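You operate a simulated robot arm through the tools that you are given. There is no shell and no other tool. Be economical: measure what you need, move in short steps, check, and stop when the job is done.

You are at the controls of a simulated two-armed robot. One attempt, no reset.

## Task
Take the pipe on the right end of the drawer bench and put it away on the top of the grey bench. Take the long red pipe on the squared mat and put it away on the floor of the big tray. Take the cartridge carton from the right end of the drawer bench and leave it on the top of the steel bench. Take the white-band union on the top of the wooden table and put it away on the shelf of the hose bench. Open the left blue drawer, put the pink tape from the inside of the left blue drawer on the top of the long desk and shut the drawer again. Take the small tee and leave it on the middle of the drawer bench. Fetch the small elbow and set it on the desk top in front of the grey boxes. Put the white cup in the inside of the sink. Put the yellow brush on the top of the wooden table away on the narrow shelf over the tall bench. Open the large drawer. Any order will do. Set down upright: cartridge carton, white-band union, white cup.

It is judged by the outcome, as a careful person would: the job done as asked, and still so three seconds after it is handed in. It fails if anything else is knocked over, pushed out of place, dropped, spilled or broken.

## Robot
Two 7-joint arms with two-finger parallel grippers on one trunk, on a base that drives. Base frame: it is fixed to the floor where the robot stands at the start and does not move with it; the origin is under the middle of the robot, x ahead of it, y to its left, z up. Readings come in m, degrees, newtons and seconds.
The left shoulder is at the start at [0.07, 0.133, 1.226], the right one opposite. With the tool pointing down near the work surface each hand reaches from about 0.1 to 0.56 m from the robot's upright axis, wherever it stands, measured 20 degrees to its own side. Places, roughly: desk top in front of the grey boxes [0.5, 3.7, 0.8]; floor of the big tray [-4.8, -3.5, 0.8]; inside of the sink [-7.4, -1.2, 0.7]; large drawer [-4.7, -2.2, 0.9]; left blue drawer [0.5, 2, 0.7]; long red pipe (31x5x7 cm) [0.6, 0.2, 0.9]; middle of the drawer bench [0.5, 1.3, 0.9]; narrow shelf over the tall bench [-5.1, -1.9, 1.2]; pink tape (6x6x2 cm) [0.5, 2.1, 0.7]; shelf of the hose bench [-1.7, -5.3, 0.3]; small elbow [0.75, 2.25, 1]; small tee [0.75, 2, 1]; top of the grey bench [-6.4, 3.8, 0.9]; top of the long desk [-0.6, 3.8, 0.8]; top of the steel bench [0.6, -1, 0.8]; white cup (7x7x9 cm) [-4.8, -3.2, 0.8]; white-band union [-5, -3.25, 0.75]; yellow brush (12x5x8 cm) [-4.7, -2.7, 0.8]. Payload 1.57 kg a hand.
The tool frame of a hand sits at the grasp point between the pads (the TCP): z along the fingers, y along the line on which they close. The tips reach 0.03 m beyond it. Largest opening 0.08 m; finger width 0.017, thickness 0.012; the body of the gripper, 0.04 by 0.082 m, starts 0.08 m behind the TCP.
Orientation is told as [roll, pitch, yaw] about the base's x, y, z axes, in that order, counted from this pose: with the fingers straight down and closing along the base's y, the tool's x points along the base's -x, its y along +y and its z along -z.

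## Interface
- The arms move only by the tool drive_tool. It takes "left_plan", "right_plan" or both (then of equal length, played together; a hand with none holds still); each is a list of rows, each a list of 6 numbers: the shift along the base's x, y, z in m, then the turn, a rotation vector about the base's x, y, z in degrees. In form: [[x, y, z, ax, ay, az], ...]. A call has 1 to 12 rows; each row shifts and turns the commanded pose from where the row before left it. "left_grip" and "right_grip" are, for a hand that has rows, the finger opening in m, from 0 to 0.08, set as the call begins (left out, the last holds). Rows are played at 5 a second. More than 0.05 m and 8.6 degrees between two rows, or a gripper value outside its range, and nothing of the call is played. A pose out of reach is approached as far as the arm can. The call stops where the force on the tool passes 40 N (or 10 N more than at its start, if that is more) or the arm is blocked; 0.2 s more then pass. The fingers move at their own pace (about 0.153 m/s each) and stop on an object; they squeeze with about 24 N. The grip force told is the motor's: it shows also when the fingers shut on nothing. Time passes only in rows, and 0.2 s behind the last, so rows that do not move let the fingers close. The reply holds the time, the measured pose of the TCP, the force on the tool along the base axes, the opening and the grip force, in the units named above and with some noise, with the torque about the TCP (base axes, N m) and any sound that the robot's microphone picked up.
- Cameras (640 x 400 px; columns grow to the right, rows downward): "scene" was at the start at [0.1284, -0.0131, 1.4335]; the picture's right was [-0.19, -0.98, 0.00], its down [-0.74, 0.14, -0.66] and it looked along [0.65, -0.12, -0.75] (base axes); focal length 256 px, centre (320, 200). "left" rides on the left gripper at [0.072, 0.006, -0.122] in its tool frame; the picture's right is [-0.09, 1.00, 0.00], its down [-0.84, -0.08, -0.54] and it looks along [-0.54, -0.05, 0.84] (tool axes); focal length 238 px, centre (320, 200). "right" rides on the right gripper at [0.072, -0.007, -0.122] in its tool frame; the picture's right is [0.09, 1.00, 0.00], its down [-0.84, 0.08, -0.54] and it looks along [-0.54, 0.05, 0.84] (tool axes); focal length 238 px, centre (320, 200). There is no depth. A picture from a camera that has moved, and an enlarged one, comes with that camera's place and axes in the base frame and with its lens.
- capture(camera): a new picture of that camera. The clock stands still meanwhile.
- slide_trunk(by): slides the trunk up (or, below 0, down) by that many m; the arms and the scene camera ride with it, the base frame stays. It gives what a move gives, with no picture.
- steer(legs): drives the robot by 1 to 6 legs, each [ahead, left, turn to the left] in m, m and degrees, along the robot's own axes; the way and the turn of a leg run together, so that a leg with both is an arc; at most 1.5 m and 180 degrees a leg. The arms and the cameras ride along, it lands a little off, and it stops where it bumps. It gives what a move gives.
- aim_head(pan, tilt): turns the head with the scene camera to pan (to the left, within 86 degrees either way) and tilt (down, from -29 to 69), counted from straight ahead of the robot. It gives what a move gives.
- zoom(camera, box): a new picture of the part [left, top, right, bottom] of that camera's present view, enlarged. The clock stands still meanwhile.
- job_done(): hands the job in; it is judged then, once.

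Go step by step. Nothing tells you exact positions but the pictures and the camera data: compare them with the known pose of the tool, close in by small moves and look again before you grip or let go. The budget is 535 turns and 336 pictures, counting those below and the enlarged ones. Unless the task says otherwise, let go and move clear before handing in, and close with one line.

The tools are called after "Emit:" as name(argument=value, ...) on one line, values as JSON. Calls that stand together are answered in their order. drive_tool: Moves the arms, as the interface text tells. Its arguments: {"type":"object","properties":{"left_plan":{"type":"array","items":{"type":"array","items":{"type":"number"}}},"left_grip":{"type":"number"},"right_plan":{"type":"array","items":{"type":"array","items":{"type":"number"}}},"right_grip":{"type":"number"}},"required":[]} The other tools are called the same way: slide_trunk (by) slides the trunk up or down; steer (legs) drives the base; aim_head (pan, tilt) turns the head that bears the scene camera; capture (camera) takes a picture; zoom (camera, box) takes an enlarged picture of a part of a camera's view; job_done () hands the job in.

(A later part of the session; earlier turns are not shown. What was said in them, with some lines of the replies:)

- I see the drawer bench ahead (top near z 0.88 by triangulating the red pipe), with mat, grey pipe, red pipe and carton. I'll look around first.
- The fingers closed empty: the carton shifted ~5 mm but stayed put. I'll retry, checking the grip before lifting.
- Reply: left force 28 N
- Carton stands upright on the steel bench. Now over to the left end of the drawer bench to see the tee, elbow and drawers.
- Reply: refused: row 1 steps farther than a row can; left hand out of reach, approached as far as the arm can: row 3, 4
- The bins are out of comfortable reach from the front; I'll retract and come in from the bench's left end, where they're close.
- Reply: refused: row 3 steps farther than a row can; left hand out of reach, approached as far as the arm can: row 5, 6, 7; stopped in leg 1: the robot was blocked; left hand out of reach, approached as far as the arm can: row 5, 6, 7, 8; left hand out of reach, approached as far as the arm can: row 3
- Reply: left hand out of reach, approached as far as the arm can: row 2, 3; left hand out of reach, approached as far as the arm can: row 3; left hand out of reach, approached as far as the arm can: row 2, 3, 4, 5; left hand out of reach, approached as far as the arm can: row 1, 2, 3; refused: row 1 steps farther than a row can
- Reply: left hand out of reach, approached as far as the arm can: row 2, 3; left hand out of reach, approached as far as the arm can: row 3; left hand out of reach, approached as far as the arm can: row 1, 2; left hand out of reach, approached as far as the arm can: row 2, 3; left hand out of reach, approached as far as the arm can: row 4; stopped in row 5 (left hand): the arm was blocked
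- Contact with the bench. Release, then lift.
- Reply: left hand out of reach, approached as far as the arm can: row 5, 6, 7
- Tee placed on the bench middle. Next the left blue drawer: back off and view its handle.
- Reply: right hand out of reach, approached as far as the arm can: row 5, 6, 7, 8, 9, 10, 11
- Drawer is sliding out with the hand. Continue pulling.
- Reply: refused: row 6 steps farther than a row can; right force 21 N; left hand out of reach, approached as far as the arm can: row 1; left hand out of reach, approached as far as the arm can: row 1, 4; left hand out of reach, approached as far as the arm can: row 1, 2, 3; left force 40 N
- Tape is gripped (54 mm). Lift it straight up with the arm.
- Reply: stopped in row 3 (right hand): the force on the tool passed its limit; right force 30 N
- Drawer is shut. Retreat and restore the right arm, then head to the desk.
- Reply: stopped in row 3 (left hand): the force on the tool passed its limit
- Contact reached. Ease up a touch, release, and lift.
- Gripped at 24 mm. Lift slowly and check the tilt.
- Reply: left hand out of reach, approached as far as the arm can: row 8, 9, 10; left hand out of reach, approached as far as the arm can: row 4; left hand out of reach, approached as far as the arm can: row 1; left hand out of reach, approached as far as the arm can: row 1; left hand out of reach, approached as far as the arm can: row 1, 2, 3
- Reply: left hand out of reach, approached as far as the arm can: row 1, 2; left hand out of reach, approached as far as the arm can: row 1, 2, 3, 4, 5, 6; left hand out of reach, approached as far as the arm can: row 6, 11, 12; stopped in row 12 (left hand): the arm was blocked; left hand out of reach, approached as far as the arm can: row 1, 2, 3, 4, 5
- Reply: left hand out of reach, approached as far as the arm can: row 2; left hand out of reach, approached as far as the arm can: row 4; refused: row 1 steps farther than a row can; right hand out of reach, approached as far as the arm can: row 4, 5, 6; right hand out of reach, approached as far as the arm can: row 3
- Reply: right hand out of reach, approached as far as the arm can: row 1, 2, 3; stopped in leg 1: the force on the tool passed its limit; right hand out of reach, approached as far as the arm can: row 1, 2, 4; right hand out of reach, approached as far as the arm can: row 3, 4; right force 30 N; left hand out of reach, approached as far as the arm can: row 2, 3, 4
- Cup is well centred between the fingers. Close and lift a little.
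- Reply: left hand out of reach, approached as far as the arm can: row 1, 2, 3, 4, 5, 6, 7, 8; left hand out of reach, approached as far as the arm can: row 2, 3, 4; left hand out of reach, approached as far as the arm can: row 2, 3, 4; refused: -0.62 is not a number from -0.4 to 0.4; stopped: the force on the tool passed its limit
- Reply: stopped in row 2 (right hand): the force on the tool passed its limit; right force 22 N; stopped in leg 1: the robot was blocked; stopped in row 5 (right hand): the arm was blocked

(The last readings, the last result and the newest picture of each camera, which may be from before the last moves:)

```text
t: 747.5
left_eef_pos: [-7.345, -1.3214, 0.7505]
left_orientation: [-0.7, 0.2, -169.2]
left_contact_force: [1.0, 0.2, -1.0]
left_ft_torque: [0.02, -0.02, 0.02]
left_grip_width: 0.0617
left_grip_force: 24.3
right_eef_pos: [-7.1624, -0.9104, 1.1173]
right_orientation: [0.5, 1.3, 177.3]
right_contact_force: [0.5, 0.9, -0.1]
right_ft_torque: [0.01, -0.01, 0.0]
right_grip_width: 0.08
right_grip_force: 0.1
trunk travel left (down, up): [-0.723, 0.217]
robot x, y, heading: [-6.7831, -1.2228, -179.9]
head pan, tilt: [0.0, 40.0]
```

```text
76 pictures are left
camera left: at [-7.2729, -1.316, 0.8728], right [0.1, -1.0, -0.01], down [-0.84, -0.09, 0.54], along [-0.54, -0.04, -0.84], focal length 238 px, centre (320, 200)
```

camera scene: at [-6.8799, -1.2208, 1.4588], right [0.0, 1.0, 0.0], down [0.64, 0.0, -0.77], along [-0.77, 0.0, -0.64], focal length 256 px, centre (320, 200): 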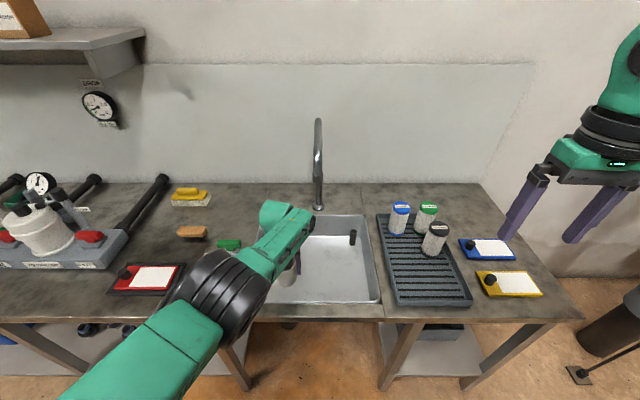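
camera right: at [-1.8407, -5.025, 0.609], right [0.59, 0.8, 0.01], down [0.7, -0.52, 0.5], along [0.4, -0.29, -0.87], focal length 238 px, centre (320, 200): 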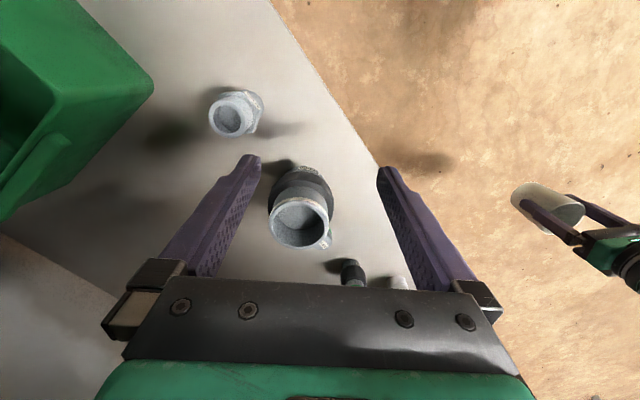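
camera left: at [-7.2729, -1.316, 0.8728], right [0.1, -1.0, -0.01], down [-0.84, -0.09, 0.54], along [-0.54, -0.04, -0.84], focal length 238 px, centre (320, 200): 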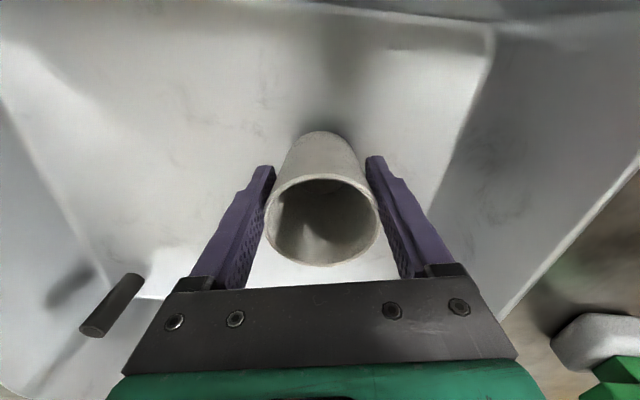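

Emit:
slide_trunk(by=-0.012)

Emit:
slide_trunk(by=-0.01)

Emit:
capture(camera="left")

```text
t: 748.1
left_eef_pos: [-7.3444, -1.3212, 0.7374]
left_orientation: [-0.7, 0.0, -169.2]
left_contact_force: [0.0, -0.5, -1.1]
left_ft_torque: [0.01, 0.01, 0.0]
left_grip_width: 0.0616
left_grip_force: 23.6
right_eef_pos: [-7.1622, -0.9105, 1.106]
right_orientation: [0.5, 1.3, 177.2]
right_contact_force: [0.7, 0.4, -0.7]
right_ft_torque: [-0.01, 0.03, -0.03]
right_grip_width: 0.08
right_grip_force: 0.0
trunk travel left (down, up): [-0.711, 0.229]
robot x, y, heading: [-6.7798, -1.222, -179.9]
head pan, tilt: [0.0, 40.0]
```

```text
t: 748.7
left_eef_pos: [-7.3454, -1.3221, 0.7298]
left_orientation: [-0.7, -0.3, -169.3]
left_contact_force: [-0.8, 0.5, 14.7]
left_ft_torque: [0.0, 0.09, -0.07]
left_grip_width: 0.0618
left_grip_force: 23.7
right_eef_pos: [-7.1593, -0.9115, 1.0962]
right_orientation: [0.4, 1.0, 177.2]
right_contact_force: [-0.2, 0.1, 0.0]
right_ft_torque: [0.02, 0.0, 0.01]
right_grip_width: 0.0799
right_grip_force: 0.1
trunk travel left (down, up): [-0.701, 0.239]
robot x, y, heading: [-6.7787, -1.2218, -179.8]
head pan, tilt: [0.0, 40.0]
```

```text
75 pictures are left
camera left: at [-7.2721, -1.3155, 0.8532], right [0.09, -1.0, -0.01], down [-0.83, -0.09, 0.55], along [-0.55, -0.04, -0.84], focal length 238 px, centre (320, 200)
```

left: 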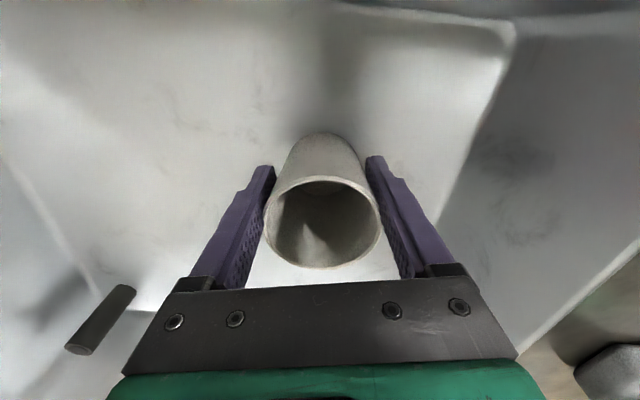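

Emit:
slide_trunk(by=0.002)

Emit:
drive_tool(left_plan=[[0, 0, 0, 0, 0, 0], [0, 0, 0, 0, 0, 0], [0, 0, 0, 0, 0, 0]], left_grip=0.08)

Emit:
capture(camera="left")

```text
t: 749.2
left_eef_pos: [-7.3441, -1.3211, 0.7305]
left_orientation: [-0.7, 0.0, -169.3]
left_contact_force: [-2.7, 0.8, 7.8]
left_ft_torque: [-0.03, 0.22, -0.05]
left_grip_width: 0.0615
left_grip_force: 24.7
right_eef_pos: [-7.1615, -0.9113, 1.0975]
right_orientation: [0.5, 1.3, 177.2]
right_contact_force: [0.5, -0.3, -0.1]
right_ft_torque: [-0.02, 0.01, -0.03]
right_grip_width: 0.0799
right_grip_force: 0.0
trunk travel left (down, up): [-0.703, 0.237]
robot x, y, heading: [-6.7791, -1.2249, -179.9]
head pan, tilt: [0.0, 40.0]
```

```text
t: 750.0
left_eef_pos: [-7.3458, -1.3211, 0.7298]
left_orientation: [-0.7, 0.2, -169.2]
left_contact_force: [-0.7, 0.2, 0.0]
left_ft_torque: [-0.01, 0.0, 0.01]
left_grip_width: 0.08
left_grip_force: 0.1
right_eef_pos: [-7.1612, -0.9121, 1.0979]
right_orientation: [0.4, 1.4, 177.2]
right_contact_force: [0.9, 0.6, -0.7]
right_ft_torque: [-0.01, 0.01, 0.01]
right_grip_width: 0.0797
right_grip_force: 0.1
trunk travel left (down, up): [-0.703, 0.237]
robot x, y, heading: [-6.7803, -1.2191, -179.8]
head pan, tilt: [0.0, 40.0]
```

```text
74 pictures are left
camera left: at [-7.2728, -1.3161, 0.8527], right [0.1, -1.0, -0.01], down [-0.84, -0.09, 0.54], along [-0.54, -0.04, -0.84], focal length 238 px, centre (320, 200)
```

left: 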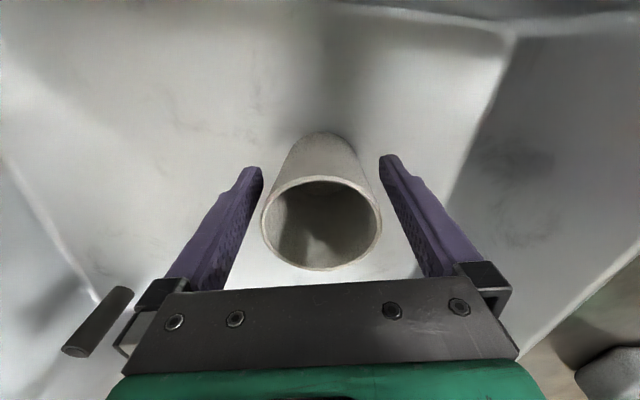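

Emit:
slide_trunk(by=0.04)

Emit:
slide_trunk(by=0.06)

Emit:
steer(legs=[[-0.04, 0, 0]])

Emit:
slide_trunk(by=0.13)

Emit:
capture(camera="left")

```text
t: 750.9
left_eef_pos: [-7.3454, -1.3218, 0.7694]
left_orientation: [-0.7, 0.1, -169.2]
left_contact_force: [-0.7, 0.2, 0.0]
left_ft_torque: [-0.01, 0.03, 0.01]
left_grip_width: 0.0798
left_grip_force: 0.0
right_eef_pos: [-7.1631, -0.9101, 1.1375]
right_orientation: [0.5, 1.3, 177.2]
right_contact_force: [0.6, -0.6, -0.3]
right_ft_torque: [-0.02, 0.04, 0.0]
right_grip_width: 0.08
right_grip_force: 0.2
trunk travel left (down, up): [-0.743, 0.197]
robot x, y, heading: [-6.7784, -1.2223, -179.9]
head pan, tilt: [0.0, 40.0]
```

```text
t: 751.9
left_eef_pos: [-7.3445, -1.3226, 0.8307]
left_orientation: [-0.7, 0.0, -169.3]
left_contact_force: [0.3, -0.1, 0.0]
left_ft_torque: [0.0, 0.01, -0.03]
left_grip_width: 0.0801
left_grip_force: 0.0
right_eef_pos: [-7.162, -0.9112, 1.1977]
right_orientation: [0.5, 1.3, 177.2]
right_contact_force: [0.5, 0.1, 0.9]
right_ft_torque: [0.0, 0.03, -0.01]
right_grip_width: 0.0798
right_grip_force: 0.0
trunk travel left (down, up): [-0.803, 0.137]
robot x, y, heading: [-6.7771, -1.2242, -179.9]
head pan, tilt: [0.0, 40.0]
```

```text
t: 752.8
left_eef_pos: [-7.3107, -1.3219, 0.827]
left_orientation: [-0.6, 0.4, -169.3]
left_contact_force: [-0.5, -0.6, 0.3]
left_ft_torque: [0.0, -0.04, 0.04]
left_grip_width: 0.0798
left_grip_force: 0.1
right_eef_pos: [-7.1295, -0.9116, 1.1956]
right_orientation: [0.3, 1.7, 177.2]
right_contact_force: [-0.3, -0.1, 0.5]
right_ft_torque: [0.0, -0.04, -0.01]
right_grip_width: 0.0801
right_grip_force: 0.0
trunk travel left (down, up): [-0.803, 0.137]
robot x, y, heading: [-6.7347, -1.2228, -179.7]
head pan, tilt: [0.0, 40.0]
```

```text
t: 754.3
left_eef_pos: [-7.3049, -1.3221, 0.9603]
left_orientation: [-0.6, 0.1, -169.2]
left_contact_force: [-0.3, -0.6, 0.0]
left_ft_torque: [-0.02, 0.03, -0.03]
left_grip_width: 0.0801
left_grip_force: 0.0
right_eef_pos: [-7.1228, -0.9118, 1.3284]
right_orientation: [0.3, 1.3, 177.1]
right_contact_force: [-0.4, -0.4, 0.6]
right_ft_torque: [0.02, -0.02, 0.0]
right_grip_width: 0.0801
right_grip_force: 0.1
trunk travel left (down, up): [-0.933, 0.007]
robot x, y, heading: [-6.7351, -1.222, -180.0]
head pan, tilt: [0.0, 40.0]
```

```text
73 pictures are left
camera left: at [-7.2337, -1.3161, 1.083], right [0.1, -1.0, -0.01], down [-0.84, -0.09, 0.54], along [-0.54, -0.04, -0.84], focal length 238 px, centre (320, 200)
```

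left: 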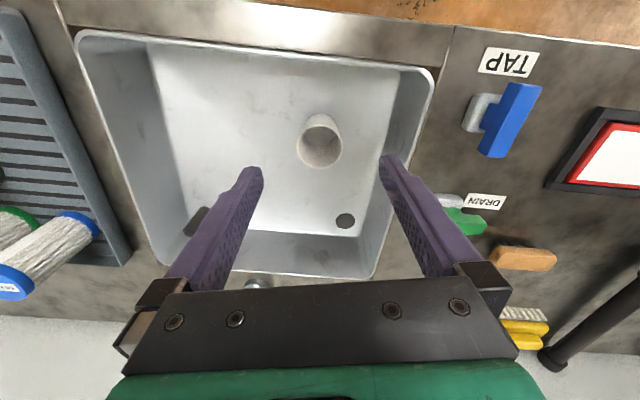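

Emit:
steer(legs=[[-0.35, 0, 0], [0, 0, 120]])

Emit:
aim_head(pan=50, tilt=15)

Emit:
capture(camera="scene")

```text
t: 761.6
left_eef_pos: [-6.0133, -1.6661, 0.9595]
left_orientation: [-0.8, 0.1, -49.8]
left_contact_force: [-0.6, -0.2, 0.6]
left_ft_torque: [-0.01, 0.02, 0.04]
left_grip_width: 0.0798
left_grip_force: 0.0
right_eef_pos: [-6.4601, -1.7089, 1.3282]
right_orientation: [0.5, 1.4, -63.3]
right_contact_force: [-0.1, 0.3, 0.9]
right_ft_torque: [0.01, 0.03, 0.04]
right_grip_width: 0.08
right_grip_force: 0.0
trunk travel left (down, up): [-0.933, 0.007]
robot x, y, heading: [-6.3775, -1.2255, -60.4]
head pan, tilt: [0.0, 40.0]
```

```text
t: 762.8
left_eef_pos: [-6.0124, -1.6668, 0.9598]
left_orientation: [-0.6, 0.1, -49.6]
left_contact_force: [0.2, 0.1, -0.7]
left_ft_torque: [0.03, -0.01, 0.03]
left_grip_width: 0.08
left_grip_force: 0.1
right_eef_pos: [-6.4612, -1.7087, 1.3276]
right_orientation: [0.5, 1.4, -63.3]
right_contact_force: [1.0, -0.6, 1.3]
right_ft_torque: [-0.01, 0.01, -0.01]
right_grip_width: 0.0798
right_grip_force: 0.1
trunk travel left (down, up): [-0.933, 0.007]
robot x, y, heading: [-6.3809, -1.2216, -60.8]
head pan, tilt: [50.0, 15.0]
```

```text
72 pictures are left
camera scene: at [-6.2601, -1.2816, 1.6184], right [-0.18, -0.98, 0.0], down [-0.25, 0.05, -0.97], along [0.95, -0.18, -0.26], focal length 256 px, centre (320, 200)
```

scene: 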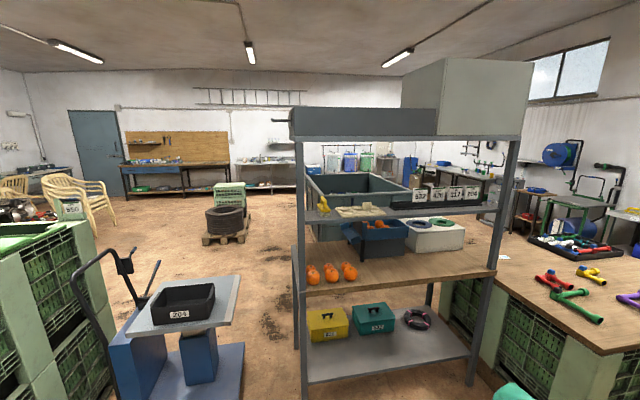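

The brush is still on the narrow shelf, nothing else has moved, and both hands are empty and clear. I'm handing the job in.

Emit:
job_done()

```text
The job is handed in.
```

I finished all ten tasks and handed the job in; the carton, union and cup were each upright when I let go.
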